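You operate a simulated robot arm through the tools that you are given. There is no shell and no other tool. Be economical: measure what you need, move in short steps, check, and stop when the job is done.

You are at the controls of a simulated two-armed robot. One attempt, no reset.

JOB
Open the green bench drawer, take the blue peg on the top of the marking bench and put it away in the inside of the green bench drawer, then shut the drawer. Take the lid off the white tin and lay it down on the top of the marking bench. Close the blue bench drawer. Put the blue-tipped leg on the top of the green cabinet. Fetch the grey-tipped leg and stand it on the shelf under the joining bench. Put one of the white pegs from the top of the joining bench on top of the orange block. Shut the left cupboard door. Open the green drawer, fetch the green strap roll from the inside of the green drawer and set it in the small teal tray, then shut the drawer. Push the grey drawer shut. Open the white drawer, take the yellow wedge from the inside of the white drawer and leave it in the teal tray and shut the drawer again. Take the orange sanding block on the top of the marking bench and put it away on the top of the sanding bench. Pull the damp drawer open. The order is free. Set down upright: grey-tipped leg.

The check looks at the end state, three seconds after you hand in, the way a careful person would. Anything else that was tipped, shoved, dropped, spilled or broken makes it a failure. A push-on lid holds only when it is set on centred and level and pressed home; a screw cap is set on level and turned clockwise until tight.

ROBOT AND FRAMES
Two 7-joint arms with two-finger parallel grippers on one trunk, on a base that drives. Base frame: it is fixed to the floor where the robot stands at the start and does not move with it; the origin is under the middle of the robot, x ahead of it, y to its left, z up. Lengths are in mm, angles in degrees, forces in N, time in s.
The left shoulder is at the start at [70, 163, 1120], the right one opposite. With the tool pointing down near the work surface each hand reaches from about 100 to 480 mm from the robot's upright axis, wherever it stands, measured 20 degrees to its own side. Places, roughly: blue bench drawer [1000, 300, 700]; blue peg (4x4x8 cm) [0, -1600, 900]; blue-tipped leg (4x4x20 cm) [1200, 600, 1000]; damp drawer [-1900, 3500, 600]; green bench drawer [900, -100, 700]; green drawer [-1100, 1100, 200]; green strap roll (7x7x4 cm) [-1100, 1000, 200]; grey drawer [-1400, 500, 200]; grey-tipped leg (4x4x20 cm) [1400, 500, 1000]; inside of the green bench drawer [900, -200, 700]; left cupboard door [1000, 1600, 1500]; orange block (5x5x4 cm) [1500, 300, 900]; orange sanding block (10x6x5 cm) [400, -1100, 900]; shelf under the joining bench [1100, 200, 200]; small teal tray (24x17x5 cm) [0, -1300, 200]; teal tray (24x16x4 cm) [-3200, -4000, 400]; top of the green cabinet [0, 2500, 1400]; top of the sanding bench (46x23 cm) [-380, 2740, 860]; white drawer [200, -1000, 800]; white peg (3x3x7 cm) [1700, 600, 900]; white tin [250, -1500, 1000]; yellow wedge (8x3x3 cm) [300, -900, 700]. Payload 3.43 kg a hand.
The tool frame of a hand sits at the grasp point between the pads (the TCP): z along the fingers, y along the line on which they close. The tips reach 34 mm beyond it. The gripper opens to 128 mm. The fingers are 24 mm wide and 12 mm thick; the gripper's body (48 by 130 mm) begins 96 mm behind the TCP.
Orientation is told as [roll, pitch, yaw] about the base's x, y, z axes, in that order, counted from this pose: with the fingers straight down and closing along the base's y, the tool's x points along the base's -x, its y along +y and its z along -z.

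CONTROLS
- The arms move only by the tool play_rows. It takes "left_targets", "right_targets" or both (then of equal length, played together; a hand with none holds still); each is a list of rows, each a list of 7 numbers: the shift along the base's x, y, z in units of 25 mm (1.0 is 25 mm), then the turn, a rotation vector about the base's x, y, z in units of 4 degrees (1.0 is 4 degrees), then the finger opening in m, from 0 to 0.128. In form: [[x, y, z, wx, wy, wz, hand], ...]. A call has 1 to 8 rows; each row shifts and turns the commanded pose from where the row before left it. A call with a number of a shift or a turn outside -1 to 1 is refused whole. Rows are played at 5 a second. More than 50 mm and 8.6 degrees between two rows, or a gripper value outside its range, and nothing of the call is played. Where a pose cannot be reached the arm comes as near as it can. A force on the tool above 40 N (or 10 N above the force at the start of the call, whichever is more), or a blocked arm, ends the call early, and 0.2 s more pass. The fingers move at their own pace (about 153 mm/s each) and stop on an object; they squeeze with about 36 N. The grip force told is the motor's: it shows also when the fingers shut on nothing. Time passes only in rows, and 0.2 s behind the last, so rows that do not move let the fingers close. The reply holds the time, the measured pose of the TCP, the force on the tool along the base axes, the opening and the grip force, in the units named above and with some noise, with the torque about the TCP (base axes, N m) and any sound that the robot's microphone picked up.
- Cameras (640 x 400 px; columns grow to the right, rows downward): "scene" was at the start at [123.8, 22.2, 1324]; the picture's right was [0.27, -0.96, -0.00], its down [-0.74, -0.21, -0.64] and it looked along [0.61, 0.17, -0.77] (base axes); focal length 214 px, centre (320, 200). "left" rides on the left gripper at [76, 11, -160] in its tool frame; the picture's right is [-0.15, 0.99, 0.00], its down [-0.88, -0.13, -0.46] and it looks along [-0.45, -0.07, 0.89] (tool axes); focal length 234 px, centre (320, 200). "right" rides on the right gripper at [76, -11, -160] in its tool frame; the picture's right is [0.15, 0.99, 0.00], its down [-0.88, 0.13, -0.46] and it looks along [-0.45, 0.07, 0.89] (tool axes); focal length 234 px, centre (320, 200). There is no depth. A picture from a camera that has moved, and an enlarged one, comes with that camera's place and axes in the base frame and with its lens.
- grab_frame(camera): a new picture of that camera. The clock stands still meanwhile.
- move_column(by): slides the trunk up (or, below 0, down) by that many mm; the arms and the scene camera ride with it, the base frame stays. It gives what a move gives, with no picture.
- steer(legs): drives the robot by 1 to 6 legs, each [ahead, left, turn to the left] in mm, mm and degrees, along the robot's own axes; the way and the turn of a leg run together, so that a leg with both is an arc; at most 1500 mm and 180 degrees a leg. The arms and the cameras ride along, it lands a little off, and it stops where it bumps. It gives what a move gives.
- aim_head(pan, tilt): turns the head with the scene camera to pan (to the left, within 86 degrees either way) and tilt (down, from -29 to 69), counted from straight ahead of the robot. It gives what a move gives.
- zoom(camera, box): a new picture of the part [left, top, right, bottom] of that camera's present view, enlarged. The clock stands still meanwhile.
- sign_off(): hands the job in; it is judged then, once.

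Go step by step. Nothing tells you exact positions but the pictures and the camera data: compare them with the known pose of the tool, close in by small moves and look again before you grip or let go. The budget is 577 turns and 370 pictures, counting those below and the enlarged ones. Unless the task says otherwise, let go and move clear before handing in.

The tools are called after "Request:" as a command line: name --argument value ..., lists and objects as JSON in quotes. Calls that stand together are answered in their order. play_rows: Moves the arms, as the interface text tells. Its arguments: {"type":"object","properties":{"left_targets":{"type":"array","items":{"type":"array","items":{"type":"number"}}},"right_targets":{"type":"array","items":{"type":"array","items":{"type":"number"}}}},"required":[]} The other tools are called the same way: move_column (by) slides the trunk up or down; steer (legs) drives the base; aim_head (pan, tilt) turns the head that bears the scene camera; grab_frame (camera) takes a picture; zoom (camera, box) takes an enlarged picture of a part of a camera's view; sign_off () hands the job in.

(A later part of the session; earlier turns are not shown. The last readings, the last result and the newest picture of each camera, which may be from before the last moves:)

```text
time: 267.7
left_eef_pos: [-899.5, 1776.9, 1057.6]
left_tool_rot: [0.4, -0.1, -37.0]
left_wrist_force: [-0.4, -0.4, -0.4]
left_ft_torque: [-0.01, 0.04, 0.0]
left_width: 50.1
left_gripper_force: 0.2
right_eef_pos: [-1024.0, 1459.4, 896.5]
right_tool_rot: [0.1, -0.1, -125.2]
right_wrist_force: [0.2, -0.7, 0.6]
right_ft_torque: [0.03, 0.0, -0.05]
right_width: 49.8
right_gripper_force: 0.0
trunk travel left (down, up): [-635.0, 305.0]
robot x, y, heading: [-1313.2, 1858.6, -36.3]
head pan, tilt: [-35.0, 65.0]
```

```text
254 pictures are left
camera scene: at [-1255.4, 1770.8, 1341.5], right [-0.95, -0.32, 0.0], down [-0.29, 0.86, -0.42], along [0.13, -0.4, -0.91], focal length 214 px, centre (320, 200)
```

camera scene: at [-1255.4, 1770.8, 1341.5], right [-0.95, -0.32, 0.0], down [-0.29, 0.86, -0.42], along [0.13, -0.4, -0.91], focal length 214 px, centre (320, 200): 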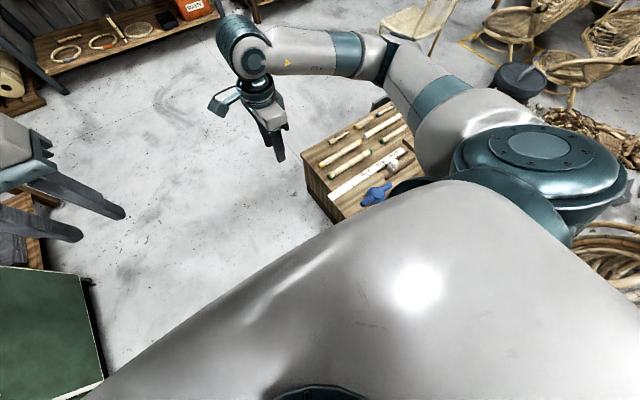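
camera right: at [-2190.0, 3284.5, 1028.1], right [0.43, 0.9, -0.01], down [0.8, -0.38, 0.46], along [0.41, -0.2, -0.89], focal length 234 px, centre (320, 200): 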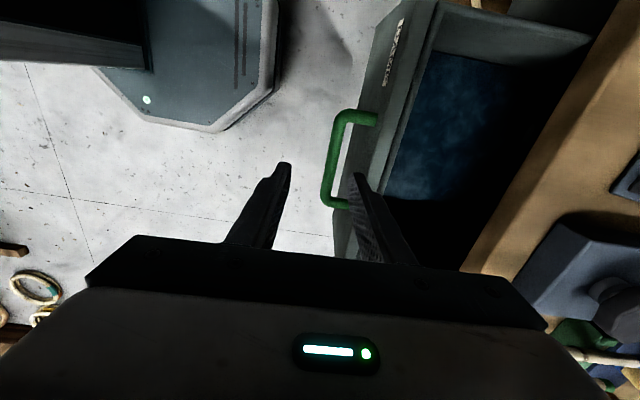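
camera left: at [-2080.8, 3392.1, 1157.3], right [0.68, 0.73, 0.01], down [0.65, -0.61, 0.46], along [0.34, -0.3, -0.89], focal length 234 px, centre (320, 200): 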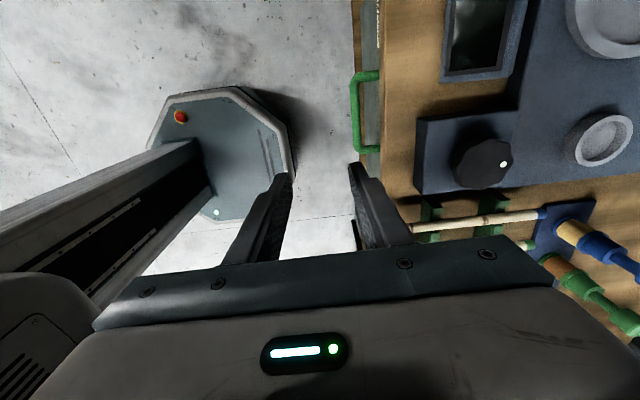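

The base touched the low rack of sticks behind the chest. Moving left away from it, then on and around.

Request:
steer --legs '[[-30, 200, 0], [1300, 0, 0], [0, -550, 0], [0, 0, 180]]'

Request:
aim_head --pan 0 --tilt 40

Request:
grab_frame --camera "scene"

```text
time: 285.6
left_eef_pos: [-948.3, 902.5, 1058.7]
left_tool_rot: [0.5, -0.2, 147.3]
left_wrist_force: [-0.8, 0.1, 0.0]
left_ft_torque: [0.0, -0.03, 0.04]
left_width: 49.7
left_gripper_force: 0.2
right_eef_pos: [-845.9, 1227.9, 897.0]
right_tool_rot: [0.3, -0.1, 58.9]
right_wrist_force: [-0.1, 0.2, 0.1]
right_ft_torque: [0.03, 0.03, -0.01]
right_width: 50.1
right_gripper_force: 0.0
trunk travel left (down, up): [-635.0, 305.0]
robot x, y, heading: [-530.0, 852.8, 147.7]
head pan, tilt: [-35.0, 65.0]
```

```text
time: 286.6
left_eef_pos: [-947.2, 902.7, 1058.7]
left_tool_rot: [0.4, -0.1, 147.3]
left_wrist_force: [-0.7, 0.3, 0.1]
left_ft_torque: [0.01, 0.0, -0.02]
left_width: 50.1
left_gripper_force: 0.0
right_eef_pos: [-847.1, 1227.9, 895.6]
right_tool_rot: [0.2, -0.1, 59.0]
right_wrist_force: [0.2, -0.5, -0.4]
right_ft_torque: [0.01, -0.03, 0.02]
right_width: 49.9
right_gripper_force: 0.1
trunk travel left (down, up): [-635.0, 305.0]
robot x, y, heading: [-526.4, 852.1, 147.7]
head pan, tilt: [0.0, 40.0]
```

```text
253 pictures are left
camera scene: at [-642.9, 926.4, 1373.7], right [0.54, 0.84, 0.0], down [0.54, -0.34, -0.77], along [-0.65, 0.41, -0.64], focal length 214 px, centre (320, 200)
```

scene: 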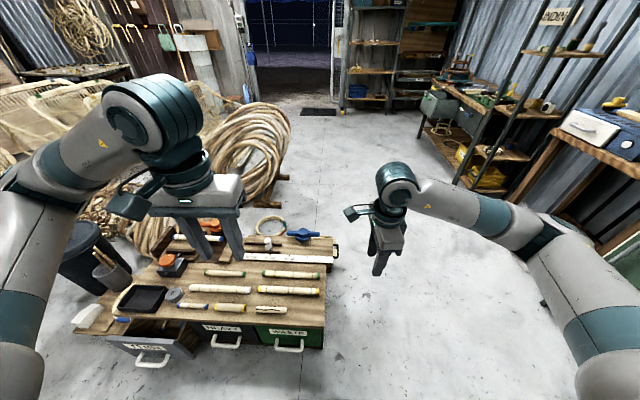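

Request:
zoom --camera "scene" --box '[60, 200, 380, 400]'

```text
2.00 times, centred on (220, 300) of scene
camera zoom: at [-642.9, 926.4, 1373.7], right [0.54, 0.84, 0.0], down [0.54, -0.34, -0.77], along [-0.65, 0.41, -0.64], focal length 429 px, centre (520, 0)
```

zoom: 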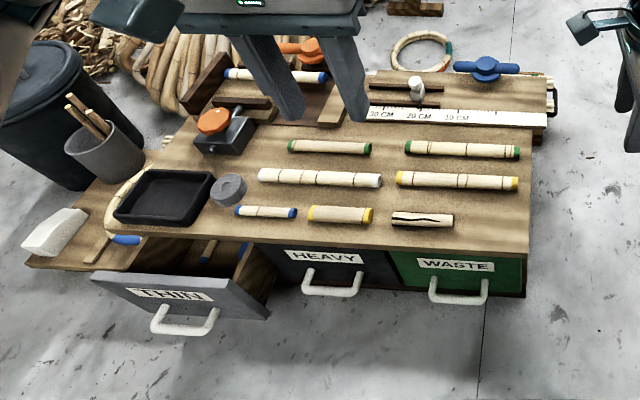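

The chest has THIN (grey, open), HEAVY and WASTE (green) drawers. First I'll shut the grey one: strafe left, retract the right hand, lower the trunk.

Request:
play_rows --right_targets '[[0.75, -0.5, 0, 0, 0, 0, 0.05], [0.75, -0.5, 0, 0, 0, 0, 0.05], [0.75, -0.5, 0, 0, 0, 0, 0.05], [0.75, -0.5, 0, 0, 0, 0, 0.05], [0.75, -0.5, 0, 0, 0, 0, 0.05]]' --left_targets '[[0.2, -0.13, 0, 0, 0, 0, 0], [0.2, -0.13, 0, 0, 0, 0, 0], [0.2, -0.13, 0, 0, 0, 0, 0], [0.2, -0.13, 0, 0, 0, 0, 0], [0.2, -0.13, 0, 0, 0, 0, 0]]'

Request:
steer --legs '[[-60, 560, -2]]'

Request:
aim_head --pan 10 --tilt 50

Request:
grab_frame --camera "scene"

Request:
grab_frame --camera "left"

```text
time: 287.8
left_eef_pos: [-922.4, 885.6, 1058.1]
left_tool_rot: [0.4, -0.1, 147.2]
left_wrist_force: [0.1, 0.1, -0.3]
left_ft_torque: [-0.01, 0.0, -0.03]
left_width: 0.0
left_gripper_force: 33.0
right_eef_pos: [-761.8, 1167.1, 895.7]
right_tool_rot: [0.1, -0.2, 59.1]
right_wrist_force: [-0.3, -0.1, -0.2]
right_ft_torque: [0.03, 0.0, 0.02]
right_width: 50.0
right_gripper_force: 0.0
right hand out of reach, approached as far as the arm can: row 5
trunk travel left (down, up): [-635.0, 305.0]
robot x, y, heading: [-530.9, 852.6, 147.4]
head pan, tilt: [0.0, 40.0]
```

```text
time: 291.1
left_eef_pos: [-1179.3, 396.4, 1058.2]
left_tool_rot: [0.3, -0.1, 145.2]
left_wrist_force: [-0.7, -0.5, -0.2]
left_ft_torque: [0.0, 0.01, -0.05]
left_width: 0.0
left_gripper_force: 32.9
right_eef_pos: [-1009.5, 671.9, 897.2]
right_tool_rot: [0.1, -0.2, 56.9]
right_wrist_force: [-0.8, 0.2, 0.7]
right_ft_torque: [0.02, 0.01, -0.01]
right_width: 49.8
right_gripper_force: 0.1
trunk travel left (down, up): [-635.0, 305.0]
robot x, y, heading: [-785.4, 354.9, 145.4]
head pan, tilt: [0.0, 40.0]
```

```text
time: 291.8
left_eef_pos: [-1178.1, 398.5, 1059.6]
left_tool_rot: [0.4, -0.1, 145.2]
left_wrist_force: [0.1, 0.7, -0.5]
left_ft_torque: [0.0, 0.02, -0.02]
left_width: 0.0
left_gripper_force: 32.7
right_eef_pos: [-1009.9, 671.9, 897.2]
right_tool_rot: [0.1, -0.2, 56.9]
right_wrist_force: [-0.5, -1.0, -0.1]
right_ft_torque: [0.0, 0.01, -0.01]
right_width: 49.9
right_gripper_force: 0.0
trunk travel left (down, up): [-635.0, 305.0]
robot x, y, heading: [-784.7, 350.1, 145.7]
head pan, tilt: [10.0, 50.0]
```

```text
251 pictures are left
camera scene: at [-898.7, 412.3, 1359.6], right [0.41, 0.91, 0.0], down [0.7, -0.32, -0.64], along [-0.59, 0.27, -0.77], focal length 214 px, centre (320, 200)
```

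scene: 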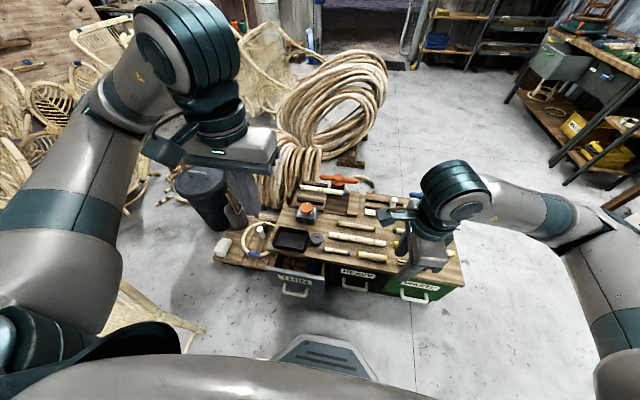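

```text
250 pictures are left
camera left: at [-1123.5, 345.6, 1218.2], right [-0.69, -0.73, 0.01], down [-0.65, 0.61, 0.46], along [-0.34, 0.31, -0.89], focal length 234 px, centre (320, 200)
```

left: 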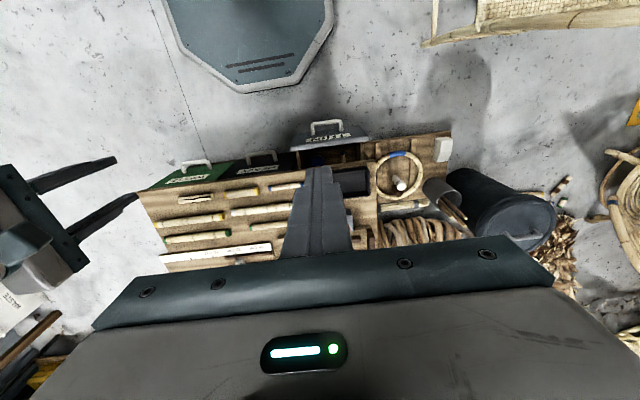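

Grey handle is at about (-1276, 445, 205), ~75 mm proud of the others. Lowering trunk.

Request:
move_column --by -400

Request:
move_column --by -220

Request:
play_rows --left_targets '[[0, 0, -1, 0, 0, 0, 0], [0, 0, -1, 0, 0, 0, 0], [0, 0, -1, 0, 0, 0, 0], [0, 0, -1, 0, 0, 0, 0], [0, 0, -1, 0, 0, 0, 0], [0, 0, -1, 0, 0, 0, 0], [0, 0, -1, 0, 0, 0, 0], [0, 0, -1, 0, 0, 0, 0]]'

Request:
aim_head --pan 15 --tilt 45

Request:
grab_frame --camera "scene"

```text
time: 295.6
left_eef_pos: [-1179.4, 396.6, 658.9]
left_tool_rot: [0.4, -0.1, 145.2]
left_wrist_force: [-0.2, -1.1, -0.3]
left_ft_torque: [0.01, 0.0, 0.0]
left_width: 0.3
left_gripper_force: 32.5
right_eef_pos: [-1009.0, 673.6, 497.4]
right_tool_rot: [0.1, -0.2, 56.8]
right_wrist_force: [-0.7, -0.3, -0.4]
right_ft_torque: [0.0, -0.04, 0.0]
right_width: 50.2
right_gripper_force: 0.2
trunk travel left (down, up): [-235.0, 705.0]
robot x, y, heading: [-787.1, 348.8, 145.5]
head pan, tilt: [10.0, 50.0]
```

```text
time: 297.9
left_eef_pos: [-1179.8, 397.7, 438.1]
left_tool_rot: [0.4, -0.1, 145.2]
left_wrist_force: [0.1, 0.8, -0.1]
left_ft_torque: [-0.03, -0.01, 0.01]
left_width: 0.1
left_gripper_force: 33.5
right_eef_pos: [-1009.1, 671.3, 276.8]
right_tool_rot: [0.1, -0.2, 56.9]
right_wrist_force: [0.4, -0.1, -0.1]
right_ft_torque: [-0.02, -0.02, -0.03]
right_width: 50.1
right_gripper_force: 0.0
trunk travel left (down, up): [-15.0, 925.0]
robot x, y, heading: [-785.9, 349.9, 145.5]
head pan, tilt: [10.0, 50.0]
```

```text
time: 299.7
left_eef_pos: [-1196.9, 415.9, 246.0]
left_tool_rot: [0.4, 0.0, 145.1]
left_wrist_force: [-0.6, -0.9, -0.2]
left_ft_torque: [0.03, -0.01, 0.03]
left_width: 0.1
left_gripper_force: 33.9
left hand out of reach, approached as far as the arm can: row 1, 2, 3, 4, 6
right_eef_pos: [-1009.9, 670.9, 277.0]
right_tool_rot: [0.1, -0.2, 56.8]
right_wrist_force: [0.4, -0.3, 0.1]
right_ft_torque: [-0.02, -0.01, 0.0]
right_width: 49.9
right_gripper_force: 0.0
trunk travel left (down, up): [-15.0, 925.0]
robot x, y, heading: [-786.2, 354.0, 145.4]
head pan, tilt: [10.0, 50.0]
```

```text
time: 300.4
left_eef_pos: [-1197.7, 415.0, 246.5]
left_tool_rot: [0.4, -0.1, 145.3]
left_wrist_force: [0.6, -0.4, -0.1]
left_ft_torque: [0.01, -0.02, 0.01]
left_width: 0.0
left_gripper_force: 32.9
right_eef_pos: [-1011.0, 672.4, 276.2]
right_tool_rot: [0.2, -0.2, 56.9]
right_wrist_force: [0.2, -0.8, -0.1]
right_ft_torque: [0.03, 0.01, -0.03]
right_width: 49.8
right_gripper_force: 0.0
trunk travel left (down, up): [-15.0, 925.0]
robot x, y, heading: [-783.1, 351.1, 145.7]
head pan, tilt: [15.0, 45.0]
```

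```text
249 pictures are left
camera scene: at [-905.1, 407.4, 746.4], right [0.33, 0.94, 0.0], down [0.67, -0.23, -0.71], along [-0.67, 0.23, -0.71], focal length 214 px, centre (320, 200)
```

scene: 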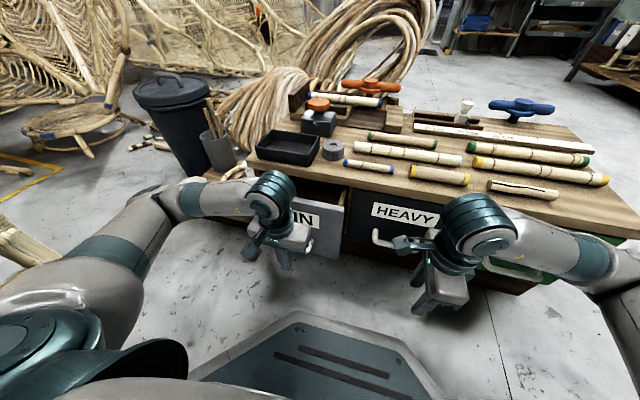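

Pushing the grey drawer in.

Request:
play_rows --left_targets '[[-0.8, 0.55, -0.7, 0, 0, 0, 0], [-0.8, 0.55, 0, 0, 0, 0, 0], [-0.8, 0.55, 0, 0, 0, 0, 0], [-0.7, 0.5, 0, 0, 0, 0, 0], [-0.6, 0.4, 0, 0, 0, 0, 0], [-0.6, 0.4, 0, 0, 0, 0, 0], [-0.5, 0.34, 0, 0, 0, 0, 0], [-0.5, 0.34, 0, 0, 0, 0, 0]]'

Request:
zoom --camera "scene" --box '[200, 100, 520, 300]'

```text
time: 301.9
left_eef_pos: [-1301.8, 487.5, 225.4]
left_tool_rot: [0.5, 0.9, 144.6]
left_wrist_force: [1.1, -0.7, 1.2]
left_ft_torque: [0.02, -0.06, 0.01]
left_width: 0.0
left_gripper_force: 33.3
right_eef_pos: [-1010.0, 672.0, 277.0]
right_tool_rot: [0.1, -0.2, 57.0]
right_wrist_force: [0.1, -0.3, 0.2]
right_ft_torque: [0.0, -0.01, 0.0]
right_width: 50.3
right_gripper_force: 0.1
trunk travel left (down, up): [-15.0, 925.0]
robot x, y, heading: [-788.8, 352.5, 145.4]
head pan, tilt: [15.0, 45.0]
stopped in row 7 (left hand): the force on the tool passed its limit at 58 N (the readings are from after the stop); the commanded pose is now the measured one
```

```text
2.00 times, centred on (360, 200) of scene
camera zoom: at [-904.9, 407.0, 746.4], right [0.33, 0.94, 0.0], down [0.67, -0.23, -0.71], along [-0.67, 0.23, -0.71], focal length 429 px, centre (240, 200)
```

zoom: 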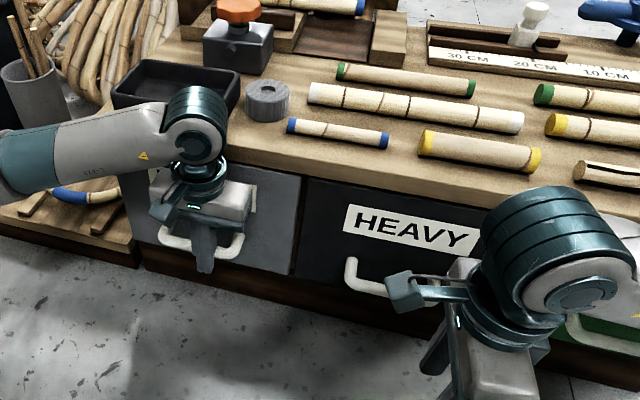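

Grey drawer is flush. Withdrawing the left hand and moving right to the green drawer.

Request:
play_rows --left_targets '[[0.8, -0.55, 0, 0, 0, 0, 0], [0.8, -0.55, 0, 0, 0, 0, 0], [0.6, -0.4, 0.5, 0, 0, 0, 0], [0, 0, 1, 0, 0, 0, 0.1], [0, 0, 1, 0, 0, 0, 0.1], [0, 0, 1, 0, 0, 0, 0.1], [0, 0, 1, 0, 0, 0, 0.1]]'

Request:
steer --legs '[[0, -285, 0]]'

Request:
grab_frame --camera "right"

Request:
grab_frame --camera "scene"

```text
time: 303.5
left_eef_pos: [-1247.5, 452.0, 338.2]
left_tool_rot: [0.5, 1.0, 144.5]
left_wrist_force: [-1.1, -1.0, 0.2]
left_ft_torque: [0.0, -0.05, -0.01]
left_width: 100.2
left_gripper_force: 0.1
right_eef_pos: [-1008.3, 672.3, 275.6]
right_tool_rot: [0.2, -0.2, 57.0]
right_wrist_force: [-0.7, 0.3, 0.0]
right_ft_torque: [-0.03, 0.03, 0.0]
right_width: 50.0
right_gripper_force: 0.0
trunk travel left (down, up): [-15.0, 925.0]
robot x, y, heading: [-787.9, 352.0, 145.4]
head pan, tilt: [15.0, 45.0]
```

```text
time: 305.5
left_eef_pos: [-1093.4, 678.1, 338.6]
left_tool_rot: [0.5, 0.9, 145.6]
left_wrist_force: [0.5, -0.7, -1.0]
left_ft_torque: [0.01, 0.0, 0.0]
left_width: 99.7
left_gripper_force: 0.0
right_eef_pos: [-857.8, 902.0, 276.9]
right_tool_rot: [0.1, -0.2, 57.9]
right_wrist_force: [0.4, 0.4, 0.5]
right_ft_torque: [0.03, -0.02, -0.05]
right_width: 49.9
right_gripper_force: 0.0
trunk travel left (down, up): [-15.0, 925.0]
robot x, y, heading: [-628.6, 586.8, 146.4]
head pan, tilt: [15.0, 45.0]
```

```text
247 pictures are left
camera right: at [-888.5, 831.1, 435.8], right [-0.92, 0.4, 0.0], down [0.36, 0.81, 0.46], along [0.18, 0.42, -0.89], focal length 234 px, centre (320, 200)
```

right: 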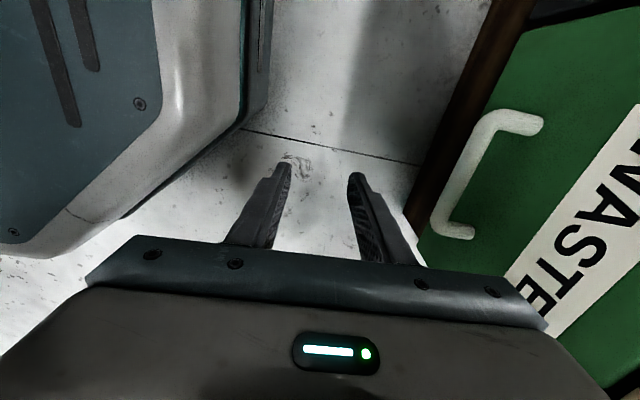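

```text
246 pictures are left
camera scene: at [-748.9, 639.3, 746.5], right [0.32, 0.95, 0.0], down [0.67, -0.22, -0.71], along [-0.67, 0.22, -0.71], focal length 214 px, centre (320, 200)
```

scene: 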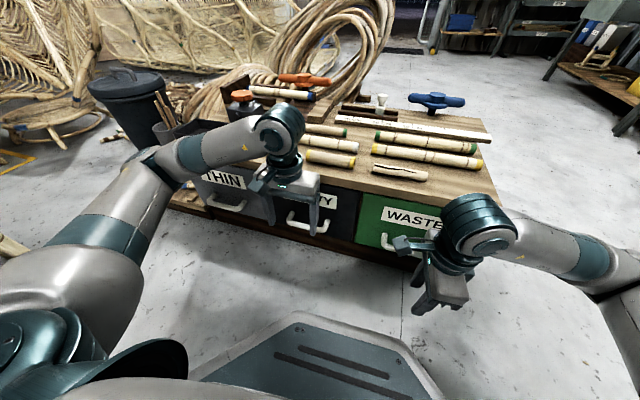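

Green handle bar at about (-1000, 986, 180). The gripper body would foul the chest front if vertical, so I tilt the tool 32° while moving to just above the bar.

Request:
play_rows --right_targets '[[-0.656, 0.383, 0, 0.55, 0.83, 0, 0.05], [-0.656, 0.383, 0, 0.55, 0.83, 0, 0.05], [-0.656, 0.383, 0, 0.55, 0.83, 0, 0.05], [-0.656, 0.383, 0, 0.55, 0.83, 0, 0.05], [-0.656, 0.383, 0, 0.55, 0.83, 0, 0.05], [-0.656, 0.383, 0, 0.55, 0.83, 0, 0.05], [-0.656, 0.383, 0, 0.55, 0.83, 0, 0.05], [-0.656, 0.383, 0, 0.55, 0.83, 0, 0.05]]'

Request:
grab_frame --camera "right"

Request:
zoom --camera "scene" --box '[340, 150, 540, 275]'

```text
time: 307.3
left_eef_pos: [-1090.9, 679.6, 339.7]
left_tool_rot: [0.4, 0.8, 145.4]
left_wrist_force: [-0.6, 0.4, -0.9]
left_ft_torque: [0.01, -0.05, 0.04]
left_width: 100.2
left_gripper_force: 0.1
right_eef_pos: [-978.1, 971.7, 278.8]
right_tool_rot: [30.6, -1.1, 57.7]
right_wrist_force: [24.8, -13.2, 12.7]
right_ft_torque: [0.29, 0.16, -0.38]
right_width: 40.5
right_gripper_force: 0.1
trunk travel left (down, up): [-15.0, 925.0]
robot x, y, heading: [-629.5, 586.6, 146.7]
head pan, tilt: [15.0, 45.0]
stopped in row 8 (right hand): the force on the tool passed its limit at 57 N (the readings are from after the stop); the commanded pose is now the measured one
```

```text
245 pictures are left
camera right: at [-943.1, 857.0, 409.6], right [-0.8, 0.32, 0.5], down [0.57, 0.67, 0.48], along [-0.18, 0.67, -0.72], focal length 234 px, centre (320, 200)
```

right: 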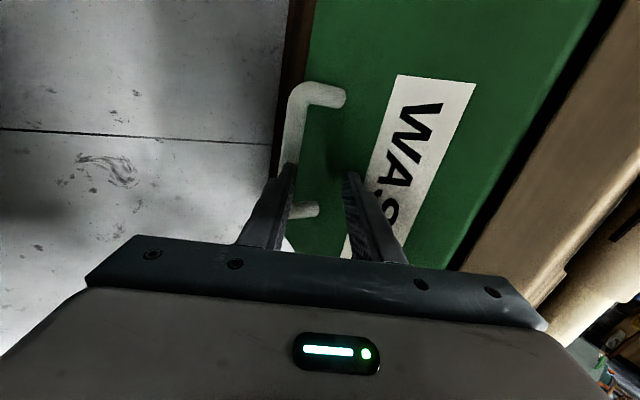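

```text
3.20 times, centred on (440, 212) of scene
camera zoom: at [-747.0, 638.4, 746.9], right [0.32, 0.95, 0.0], down [0.67, -0.22, -0.71], along [-0.67, 0.23, -0.71], focal length 686 px, centre (-64, 160)
```

zoom: 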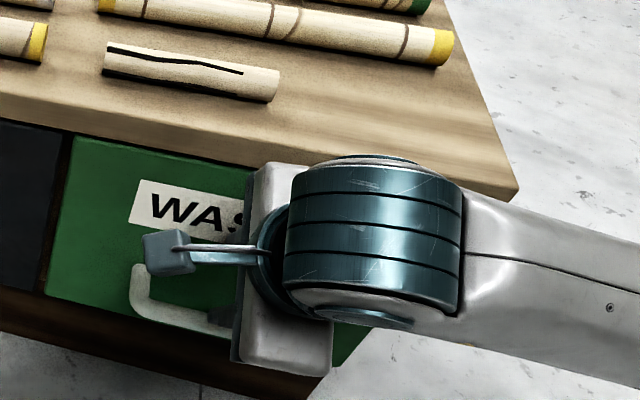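

The inner finger just touches the drawer face. Narrow the fingers, back 4 mm, then descend.

Request:
play_rows --right_targets '[[0.13, -0.09, 0, 0, 0, 0, 0.036], [0, 0, 0, 0, 0, 0, 0.036], [0, 0, -0.8, 0, 0, 0, 0.036], [0, 0, -0.8, 0, 0, 0, 0.036]]'

Request:
zoom --camera "right" --box '[220, 60, 420, 260]'

```text
time: 308.2
left_eef_pos: [-1091.2, 678.2, 338.2]
left_tool_rot: [0.5, 0.9, 145.4]
left_wrist_force: [0.1, 0.8, -0.5]
left_ft_torque: [-0.02, 0.0, 0.02]
left_width: 100.0
left_gripper_force: 0.1
right_eef_pos: [-977.0, 970.9, 262.6]
right_tool_rot: [31.2, -0.9, 57.7]
right_wrist_force: [9.4, -3.5, 15.1]
right_ft_torque: [0.01, -0.44, -0.17]
right_width: 36.5
right_gripper_force: 0.3
trunk travel left (down, up): [-15.0, 925.0]
robot x, y, heading: [-630.7, 582.7, 146.7]
head pan, tilt: [15.0, 45.0]
stopped in row 4 (right hand): the force on the tool passed its limit at 56 N (the readings are from after the stop); the commanded pose is now the measured one
```

```text
2.00 times, centred on (320, 160) of right
camera zoom: at [-939.9, 855.3, 391.0], right [-0.8, 0.32, 0.51], down [0.57, 0.67, 0.47], along [-0.19, 0.67, -0.72], focal length 468 px, centre (320, 280)
```

zoom: 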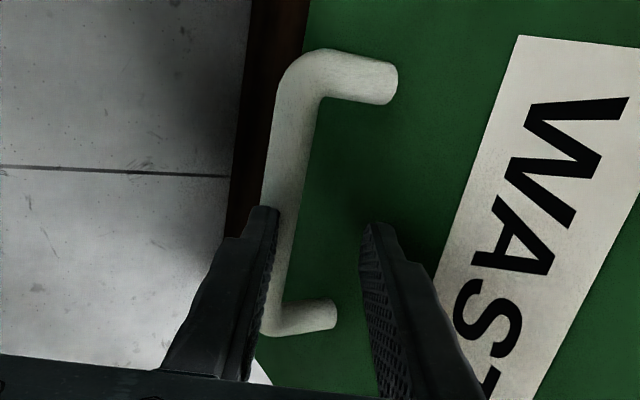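

The bar is actually higher (z≈216); rear finger landed on it. Lift, shift back 9 mm, open to 44 mm and descend.

Request:
play_rows --right_targets '[[0, 0, 0.8, 0, 0, 0, 0.044], [0.3, -0.2, 0, 0, 0, 0, 0.044], [0, 0, -0.8, 0, 0, 0, 0.044], [0, 0, -0.8, 0, 0, 0, 0.044], [0, 0, -0.4, 0, 0, 0, 0.044]]'

Request:
zoom --camera "right" --box '[220, 60, 420, 260]'

```text
time: 309.4
left_eef_pos: [-1093.3, 680.0, 337.9]
left_tool_rot: [0.5, 1.0, 145.5]
left_wrist_force: [-0.5, 0.0, 0.3]
left_ft_torque: [0.01, 0.03, -0.01]
left_width: 99.5
left_gripper_force: 0.0
right_eef_pos: [-968.1, 966.8, 229.0]
right_tool_rot: [31.0, -1.0, 57.7]
right_wrist_force: [0.3, 0.1, -0.7]
right_ft_torque: [0.01, -0.02, 0.03]
right_width: 44.0
right_gripper_force: 0.0
trunk travel left (down, up): [-15.0, 925.0]
robot x, y, heading: [-629.1, 587.2, 146.5]
head pan, tilt: [15.0, 45.0]
```

```text
2.00 times, centred on (320, 160) of right
camera zoom: at [-931.1, 851.4, 358.6], right [-0.8, 0.32, 0.51], down [0.57, 0.67, 0.47], along [-0.19, 0.67, -0.72], focal length 468 px, centre (320, 280)
```

zoom: 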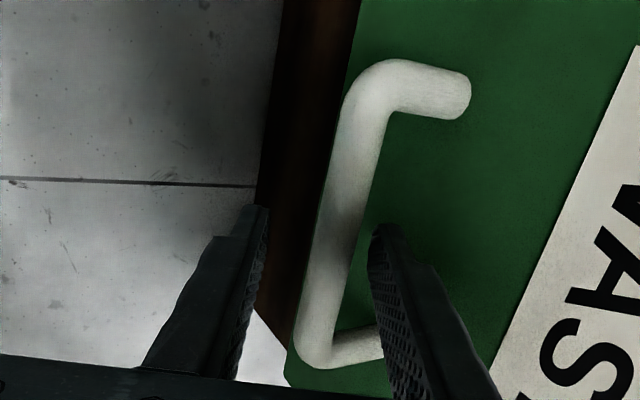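

Bar is between the fingers. Gripping it and pulling by driving back.

Request:
play_rows --right_targets '[[0, 0, 0, 0, 0, 0, 0.005], [0, 0, 0, 0, 0, 0, 0.005], [0, 0, 0, 0, 0, 0, 0.005]]'

Request:
steer --legs '[[-200, 0, 0]]'

Request:
aim_head --pan -5 --tilt 45

Request:
grab_frame --camera "scene"

```text
time: 310.2
left_eef_pos: [-1092.6, 679.6, 338.7]
left_tool_rot: [0.5, 0.7, 145.5]
left_wrist_force: [-0.5, 0.4, 1.0]
left_ft_torque: [0.01, -0.01, 0.0]
left_width: 100.1
left_gripper_force: 0.0
right_eef_pos: [-967.9, 967.2, 230.5]
right_tool_rot: [31.4, -0.8, 57.6]
right_wrist_force: [-3.0, 0.6, 22.6]
right_ft_torque: [-0.77, 0.94, -0.76]
right_width: 18.3
right_gripper_force: 44.3
trunk travel left (down, up): [-15.0, 925.0]
robot x, y, heading: [-630.9, 586.3, 146.5]
head pan, tilt: [15.0, 45.0]
```

```text
time: 311.4
left_eef_pos: [-1006.9, 622.9, 338.4]
left_tool_rot: [0.5, 0.9, 145.3]
left_wrist_force: [0.2, -0.2, -0.2]
left_ft_torque: [0.0, 0.01, 0.03]
left_width: 100.1
left_gripper_force: 0.1
right_eef_pos: [-882.1, 906.7, 230.8]
right_tool_rot: [31.4, -0.2, 57.8]
right_wrist_force: [0.3, -0.7, 0.5]
right_ft_torque: [-0.31, 0.14, -1.15]
right_width: 18.3
right_gripper_force: 45.2
trunk travel left (down, up): [-15.0, 925.0]
robot x, y, heading: [-546.0, 525.1, 146.7]
head pan, tilt: [15.0, 45.0]
stopped in leg 1: the force on the tool passed its limit at 41 N (the readings are from after the stop); the commanded pose is now the measured one
```

```text
time: 312.2
left_eef_pos: [-1006.9, 622.6, 337.3]
left_tool_rot: [0.5, 0.9, 145.3]
left_wrist_force: [-1.0, -0.1, 0.5]
left_ft_torque: [-0.01, -0.01, 0.0]
left_width: 100.0
left_gripper_force: 0.0
right_eef_pos: [-883.4, 905.9, 231.3]
right_tool_rot: [31.3, -0.5, 57.8]
right_wrist_force: [-0.8, 1.4, 0.2]
right_ft_torque: [-0.58, 0.42, -0.89]
right_width: 18.6
right_gripper_force: 45.3
trunk travel left (down, up): [-15.0, 925.0]
robot x, y, heading: [-542.7, 526.2, 146.5]
head pan, tilt: [-5.0, 45.0]
```

```text
241 pictures are left
camera scene: at [-649.2, 607.1, 746.5], right [0.62, 0.78, 0.0], down [0.55, -0.44, -0.71], along [-0.55, 0.44, -0.71], focal length 214 px, centre (320, 200)
```

scene: 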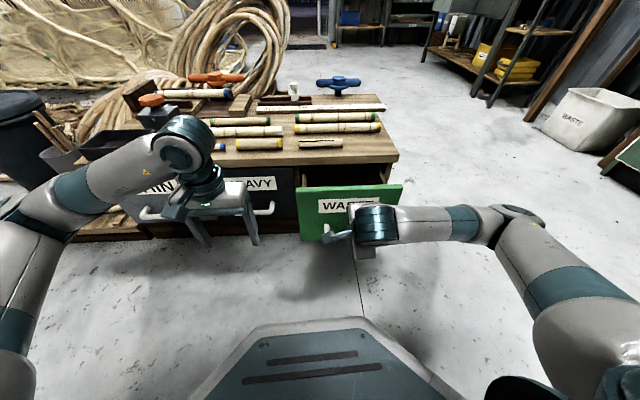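

Opened ~105 mm. Pull further.

Request:
steer --legs '[[-90, 0, 0]]'

Request:
grab_frame --camera "scene"

```text
time: 313.3
left_eef_pos: [-933.4, 573.2, 337.3]
left_tool_rot: [0.5, 1.0, 145.4]
left_wrist_force: [0.4, 0.1, -0.5]
left_ft_torque: [-0.03, -0.03, -0.01]
left_width: 100.1
left_gripper_force: 0.0
right_eef_pos: [-811.3, 855.7, 232.0]
right_tool_rot: [31.2, -0.1, 58.2]
right_wrist_force: [-20.3, -26.4, -4.6]
right_ft_torque: [-0.72, 0.47, -0.76]
right_width: 18.5
right_gripper_force: 44.9
trunk travel left (down, up): [-15.0, 925.0]
robot x, y, heading: [-469.4, 476.6, 146.6]
head pan, tilt: [-5.0, 45.0]
```

```text
240 pictures are left
camera scene: at [-576.3, 558.0, 746.4], right [0.62, 0.78, 0.0], down [0.55, -0.44, -0.71], along [-0.55, 0.44, -0.71], focal length 214 px, centre (320, 200)
```

scene: 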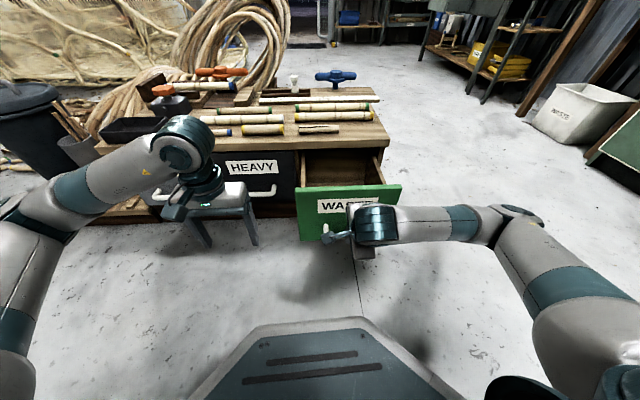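

Opened ~190 mm. Release, lift the right hand, and look inside.

Request:
play_rows --right_targets '[[0, 0, 0, 0, 0, 0, 0.044], [0, 0, 0.4, 0, 0, 0, 0.044], [0, 0, 1, 0, 0, 0, 0.05], [0, 0, 1, 0, 0, 0, 0.05], [0, 0, 1, 0, 0, 0, 0.05], [0, 0, 1, 0, 0, 0, 0.05], [0.5, 0.5, 1, 0, 0, 0, 0.05], [0.5, 0.5, 1, 0, 0, 0, 0.05]]'

Request:
move_column --by 150

Request:
zoom --camera "scene" --box '[220, 120, 460, 270]'

```text
time: 315.1
left_eef_pos: [-934.5, 572.2, 338.0]
left_tool_rot: [0.5, 0.9, 145.5]
left_wrist_force: [-0.2, 0.0, 0.5]
left_ft_torque: [0.04, -0.05, 0.0]
left_width: 100.3
left_gripper_force: 0.0
right_eef_pos: [-790.6, 881.2, 392.3]
right_tool_rot: [31.3, -0.1, 58.2]
right_wrist_force: [-0.4, 0.5, 0.6]
right_ft_torque: [0.01, 0.01, 0.0]
right_width: 50.1
right_gripper_force: 0.1
right hand out of reach, approached as far as the arm can: row 8
trunk travel left (down, up): [-15.0, 925.0]
robot x, y, heading: [-471.2, 476.7, 146.6]
head pan, tilt: [-5.0, 45.0]
```

```text
time: 316.9
left_eef_pos: [-934.0, 573.6, 488.4]
left_tool_rot: [0.5, 0.9, 145.5]
left_wrist_force: [-0.8, 0.0, 0.5]
left_ft_torque: [0.01, 0.02, -0.01]
left_width: 100.1
left_gripper_force: 0.2
right_eef_pos: [-790.6, 879.9, 543.2]
right_tool_rot: [31.2, 0.0, 58.2]
right_wrist_force: [-0.5, 0.5, 0.8]
right_ft_torque: [0.0, 0.03, 0.02]
right_width: 50.1
right_gripper_force: 0.1
trunk travel left (down, up): [-165.0, 775.0]
robot x, y, heading: [-469.5, 478.8, 146.5]
head pan, tilt: [-5.0, 45.0]
```

```text
2.67 times, centred on (340, 195) of scene
camera zoom: at [-576.1, 558.1, 896.4], right [0.62, 0.78, 0.0], down [0.55, -0.44, -0.71], along [-0.55, 0.44, -0.71], focal length 572 px, centre (267, 213)
```

zoom: 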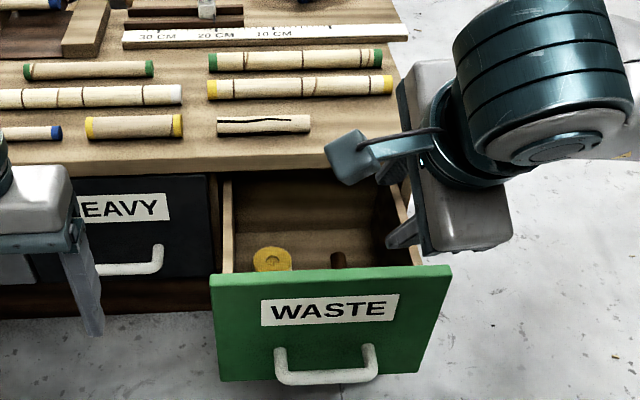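

Request:
grab_frame --camera "right"

Request:
grab_frame --camera "left"

```text
238 pictures are left
camera right: at [-751.9, 767.3, 672.6], right [-0.8, 0.32, 0.51], down [0.57, 0.68, 0.46], along [-0.2, 0.66, -0.73], focal length 234 px, centre (320, 200)
```

right: 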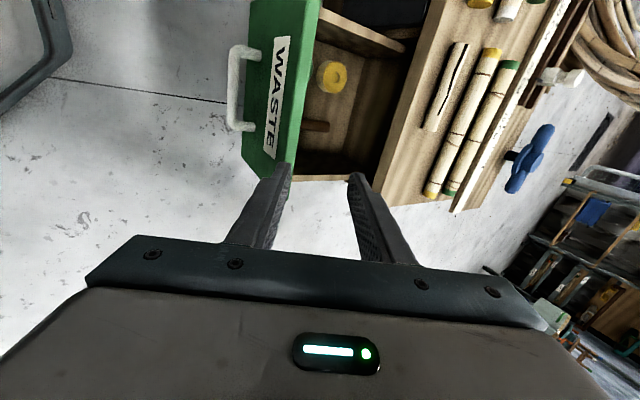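

```text
237 pictures are left
camera left: at [-879.7, 523.4, 648.5], right [-0.68, -0.73, 0.01], down [-0.66, 0.61, 0.44], along [-0.33, 0.3, -0.9], focal length 234 px, centre (320, 200)
```

left: 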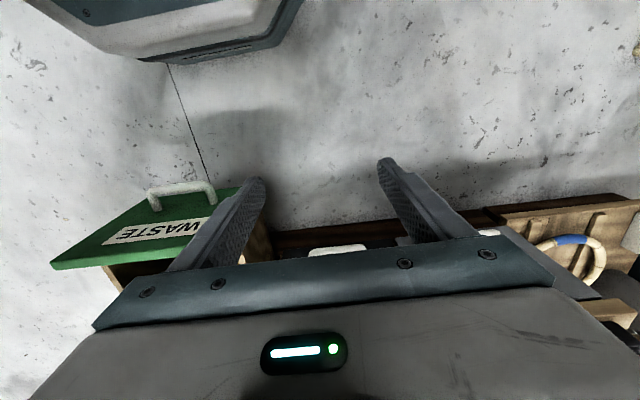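

Request:
zoom --camera "right" --box '[230, 0, 440, 190]'

```text
2.11 times, centred on (335, 95) of right
camera zoom: at [-751.9, 767.3, 672.6], right [-0.8, 0.32, 0.51], down [0.57, 0.68, 0.46], along [-0.2, 0.66, -0.73], focal length 493 px, centre (288, 421)
```

zoom: 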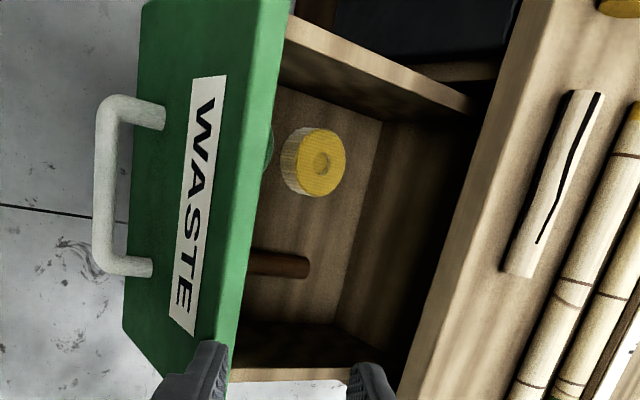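

The green roll peeks out right behind the drawer front, left of centre. Moving so that the left hand comes above it.

Request:
steer --legs '[[0, -200, 0], [120, 0, 0]]'

Request:
play_rows --left_targets '[[-0.5, 0.35, 0, 0, 0, 0, 0.12], [-0.5, 0.35, 0, 0, 0, 0, 0.12]]'

Request:
grab_frame --camera "left"

Request:
grab_frame --camera "scene"

```text
time: 319.3
left_eef_pos: [-929.2, 805.6, 487.2]
left_tool_rot: [0.5, 0.9, 145.5]
left_wrist_force: [-0.3, 0.2, 0.2]
left_ft_torque: [0.0, 0.01, 0.0]
left_width: 100.2
left_gripper_force: 0.1
right_eef_pos: [-785.8, 1113.7, 541.6]
right_tool_rot: [31.3, -0.1, 58.4]
right_wrist_force: [0.3, 0.2, -0.2]
right_ft_torque: [-0.02, -0.01, 0.02]
right_width: 50.0
right_gripper_force: 0.1
trunk travel left (down, up): [-165.0, 775.0]
robot x, y, heading: [-466.1, 709.0, 146.8]
head pan, tilt: [-5.0, 45.0]
```

```text
time: 319.9
left_eef_pos: [-953.0, 823.3, 488.2]
left_tool_rot: [0.4, 0.8, 145.5]
left_wrist_force: [0.2, 0.0, -0.1]
left_ft_torque: [-0.01, -0.01, 0.02]
left_width: 120.0
left_gripper_force: 0.0
right_eef_pos: [-786.3, 1113.1, 542.5]
right_tool_rot: [31.4, -0.2, 58.3]
right_wrist_force: [-0.8, -0.6, 0.2]
right_ft_torque: [0.0, 0.0, 0.02]
right_width: 50.2
right_gripper_force: 0.1
trunk travel left (down, up): [-165.0, 775.0]
robot x, y, heading: [-461.5, 713.9, 146.8]
head pan, tilt: [-5.0, 45.0]
```

```text
235 pictures are left
camera left: at [-898.7, 774.1, 649.4], right [-0.68, -0.73, 0.01], down [-0.66, 0.61, 0.44], along [-0.33, 0.29, -0.9], focal length 234 px, centre (320, 200)
```

left: 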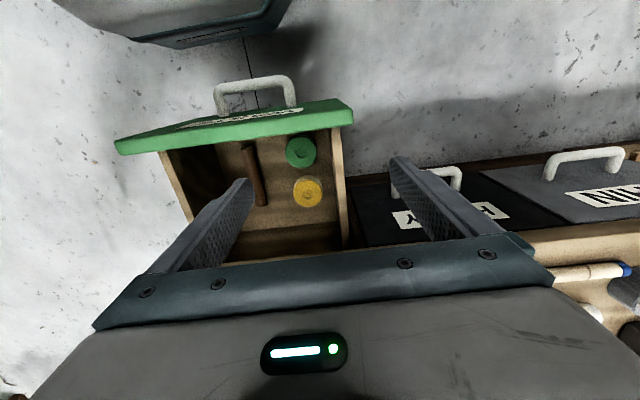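

```text
234 pictures are left
camera scene: at [-571.2, 791.5, 896.5], right [0.62, 0.78, 0.0], down [0.55, -0.44, -0.71], along [-0.55, 0.44, -0.71], focal length 214 px, centre (320, 200)
```

scene: 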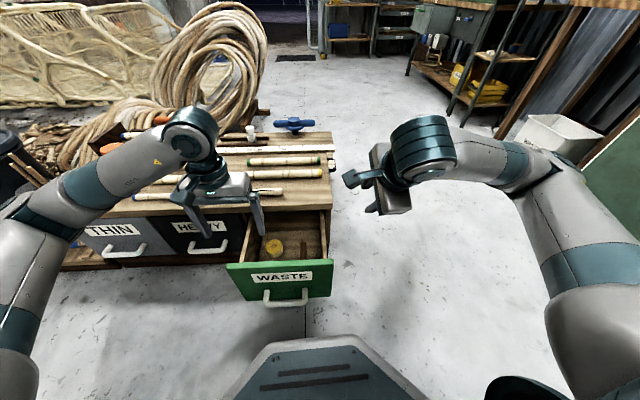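

Green roll is visible at about (-970, 888). Moving the left hand above it.

Request:
play_rows --left_targets '[[-0.1, 0.37, -0.8, 0, 0, 0, 0.11], [-0.1, 0.37, -0.8, 0, 0, 0, 0.11], [-0.1, 0.37, -0.8, 0, 0, 0, 0.11], [-0.1, 0.37, -0.8, 0, 0, 0, 0.11], [-0.1, 0.37, -0.8, 0, 0, 0, 0.11], [-0.1, 0.37, -0.4, 0, 0, 0, 0.11], [-0.1, 0.37, 0, 0, 0, 0, 0.11]]'

Request:
grab_frame --camera "left"

```text
time: 321.5
left_eef_pos: [-972.5, 888.3, 379.3]
left_tool_rot: [0.5, 0.8, 145.5]
left_wrist_force: [-0.5, 0.4, -0.4]
left_ft_torque: [-0.01, -0.02, 0.02]
left_width: 109.9
left_gripper_force: 0.0
right_eef_pos: [-784.8, 1114.3, 542.7]
right_tool_rot: [31.3, -0.1, 58.4]
right_wrist_force: [0.3, 0.6, -0.7]
right_ft_torque: [0.01, 0.0, -0.02]
right_width: 49.9
right_gripper_force: 0.1
trunk travel left (down, up): [-165.0, 775.0]
robot x, y, heading: [-464.9, 708.2, 146.4]
head pan, tilt: [-5.0, 45.0]
```

```text
233 pictures are left
camera left: at [-918.3, 837.8, 540.8], right [-0.68, -0.73, 0.01], down [-0.66, 0.61, 0.44], along [-0.33, 0.3, -0.9], focal length 234 px, centre (320, 200)
```

left: 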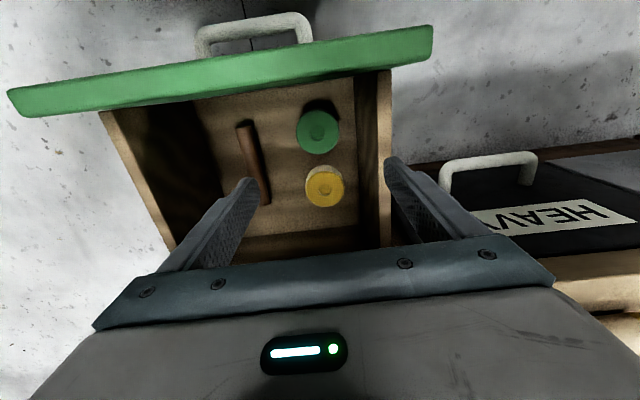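

Roll top ≈ z 159 at (-968, 887). I'll come down shifted 12 mm to the right to keep the gripper body off the drawer's side wall.

Request:
play_rows --left_targets '[[0.21, 0.17, -1, 0, -0.2, 0, 0.1], [0.21, 0.18, -1, 0, 0, 0, 0.1], [0, 0, -1, 0, 0, 0, 0.1], [0, 0, -1, 0, 0, 0, 0.1], [0, 0, -1, 0, 0, 0, 0.1], [0, 0, -1, 0, 0, 0, 0.1]]'

Request:
grab_frame --camera "left"

```text
time: 322.9
left_eef_pos: [-960.8, 898.8, 228.6]
left_tool_rot: [0.0, 1.7, 145.6]
left_wrist_force: [-0.2, -1.1, 0.3]
left_ft_torque: [0.01, 0.0, 0.0]
left_width: 100.2
left_gripper_force: 0.0
right_eef_pos: [-785.6, 1113.9, 543.0]
right_tool_rot: [31.3, -0.1, 58.3]
right_wrist_force: [-0.5, -0.3, 0.0]
right_ft_torque: [0.0, -0.03, 0.0]
right_width: 49.9
right_gripper_force: 0.0
trunk travel left (down, up): [-165.0, 775.0]
robot x, y, heading: [-462.5, 709.9, 146.5]
head pan, tilt: [-5.0, 45.0]
```

```text
232 pictures are left
camera left: at [-908.8, 848.8, 389.3], right [-0.68, -0.73, 0.0], down [-0.66, 0.61, 0.43], along [-0.31, 0.3, -0.9], focal length 234 px, centre (320, 200)
```

left: 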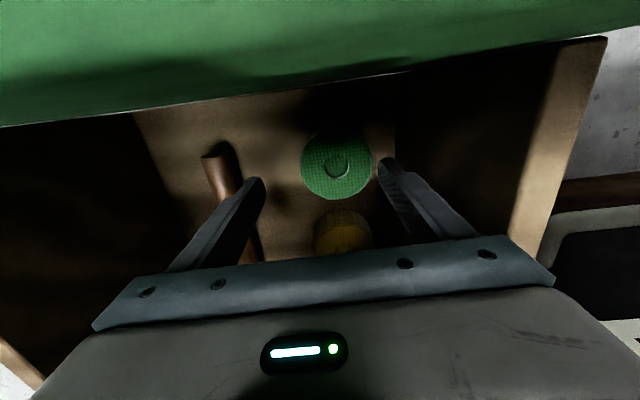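

Request:
play_rows --left_targets '[[-0.04, -0.36, -0.3, 0, 0, 0, 0.106], [0, 0, -0.7, 0, 0, 0, 0.106], [0, 0, -0.7, 0, 0, 0, 0.106], [0, 0, -0.6, 0, 0, 0, 0.106]]'

Request:
grab_frame --camera "left"

```text
time: 323.6
left_eef_pos: [-959.4, 891.6, 207.1]
left_tool_rot: [-0.6, 1.4, 145.4]
left_wrist_force: [2.6, 3.6, 11.9]
left_ft_torque: [-0.88, -0.89, -0.27]
left_width: 103.1
left_gripper_force: 0.1
right_eef_pos: [-785.4, 1114.8, 543.8]
right_tool_rot: [31.3, -0.1, 58.3]
right_wrist_force: [0.2, -0.5, 0.4]
right_ft_torque: [-0.02, 0.02, 0.02]
right_width: 50.1
right_gripper_force: 0.0
trunk travel left (down, up): [-165.0, 775.0]
robot x, y, heading: [-465.1, 711.2, 146.5]
head pan, tilt: [-5.0, 45.0]
stopped in row 3 (left hand): the force on the tool passed its limit at 52 N (the readings are from after the stop); the commanded pose is now the measured one
```

```text
231 pictures are left
camera left: at [-908.7, 841.0, 368.6], right [-0.68, -0.73, -0.01], down [-0.66, 0.61, 0.43], along [-0.31, 0.3, -0.9], focal length 234 px, centre (320, 200)
```

left: 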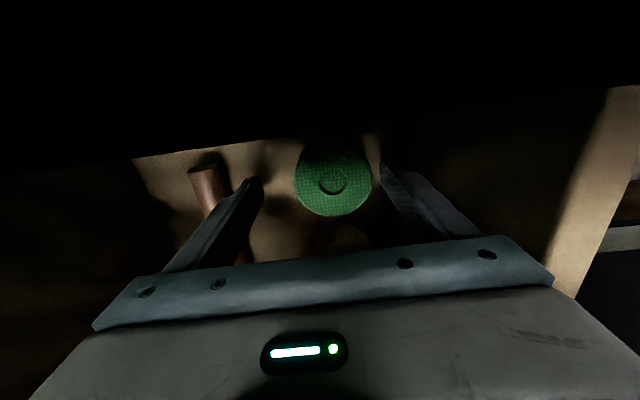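

Something on the hand's near side (camera bracket) meets the drawer front. I'll lift, lower the trunk for reach, and tilt the hand so that its near side rises.

Request:
play_rows --left_targets '[[0, 0, 1, 0.1, 0, 0, 0.106], [0, 0, 1, 0, 0, 0, 0.106], [0, 0, 1, -0.55, -0.83, 0, 0.106], [0, 0, 1, -0.55, -0.83, 0, 0.106], [0, 0, 1, -0.55, -0.83, 0, 0.106], [0, 0, 1, -0.55, -0.83, 0, 0.106], [0, 0, 0, -0.55, -0.83, 0, 0.106], [0, 0, 0, -0.55, -0.83, 0, 0.106]]'

Request:
move_column --by -100

Request:
grab_frame --camera "left"

Request:
grab_frame --camera "scene"

```text
time: 325.4
left_eef_pos: [-960.1, 889.3, 356.4]
left_tool_rot: [-1.1, 25.3, 145.2]
left_wrist_force: [-0.2, 0.0, 0.8]
left_ft_torque: [0.02, 0.02, 0.01]
left_width: 105.8
left_gripper_force: 0.1
right_eef_pos: [-785.5, 1113.9, 541.2]
right_tool_rot: [31.1, -0.1, 58.2]
right_wrist_force: [-0.6, -0.7, 1.2]
right_ft_torque: [0.02, -0.01, 0.01]
right_width: 50.0
right_gripper_force: 0.0
trunk travel left (down, up): [-165.0, 775.0]
robot x, y, heading: [-465.7, 712.5, 146.4]
head pan, tilt: [-5.0, 45.0]
```

```text
time: 326.1
left_eef_pos: [-960.7, 890.5, 312.9]
left_tool_rot: [-1.0, 25.2, 145.4]
left_wrist_force: [-0.3, 1.1, 9.4]
left_ft_torque: [-0.47, 0.45, -0.1]
left_width: 105.8
left_gripper_force: 0.1
right_eef_pos: [-784.6, 1114.1, 494.6]
right_tool_rot: [31.3, -0.1, 58.3]
right_wrist_force: [0.3, -0.3, 0.5]
right_ft_torque: [0.04, -0.05, 0.03]
right_width: 50.0
right_gripper_force: 0.1
trunk travel left (down, up): [-118.0, 822.0]
robot x, y, heading: [-469.4, 710.7, 146.5]
head pan, tilt: [-5.0, 45.0]
stopped: the force on the tool passed its limit at 54 N (the readings are from after the stop); the commanded pose is now the measured one
```

```text
230 pictures are left
camera left: at [-968.9, 877.9, 488.9], right [-0.66, -0.74, -0.08], down [-0.75, 0.66, 0.04], along [0.02, 0.09, -1.0], focal length 234 px, centre (320, 200)
```

left: 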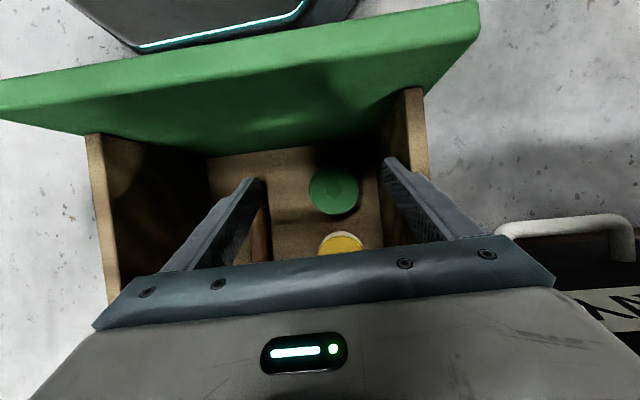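

```text
229 pictures are left
camera scene: at [-570.6, 791.4, 848.7], right [0.62, 0.78, 0.0], down [0.55, -0.44, -0.71], along [-0.55, 0.44, -0.71], focal length 214 px, centre (320, 200)
```

scene: 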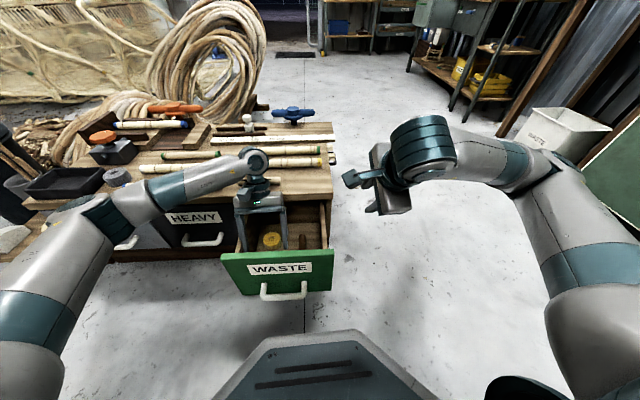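

The left finger met the side wall's top edge. Raise slightly, re-centre on the roll (-966, 885) with a narrower opening, then descend.

Request:
play_rows --left_targets '[[0, 0, 1, 0, 0, 0, 0.09], [-0.45, 0.14, 0, 0, 0, 0, 0.09], [0, 0, -1, 0, 0, 0, 0.09], [0, 0, -1, 0, 0, 0, 0.09], [0, 0, -1, 0, 0, 0, 0.09], [0, 0, -1, 0, 0, 0, 0.09]]'

Request:
grab_frame --camera "left"

```text
time: 327.1
left_eef_pos: [-971.8, 892.4, 304.2]
left_tool_rot: [-1.5, 25.1, 144.8]
left_wrist_force: [10.4, -8.4, 8.6]
left_ft_torque: [1.33, 1.55, -0.12]
left_width: 90.0
left_gripper_force: 0.0
right_eef_pos: [-785.6, 1111.5, 495.2]
right_tool_rot: [31.2, 0.0, 58.4]
right_wrist_force: [0.3, 0.8, -0.7]
right_ft_torque: [0.02, -0.02, 0.05]
right_width: 49.9
right_gripper_force: 0.0
trunk travel left (down, up): [-118.0, 822.0]
robot x, y, heading: [-466.3, 712.6, 146.7]
head pan, tilt: [-5.0, 45.0]
stopped in row 4 (left hand): the force on the tool passed its limit at 49 N (the readings are from after the stop); the commanded pose is now the measured one
```

```text
228 pictures are left
camera left: at [-979.1, 878.8, 481.0], right [-0.67, -0.74, -0.08], down [-0.74, 0.67, 0.04], along [0.02, 0.09, -1.0], focal length 234 px, centre (320, 200)
```

left: 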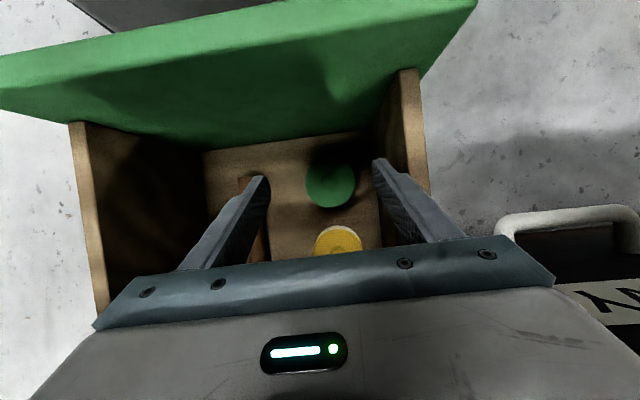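

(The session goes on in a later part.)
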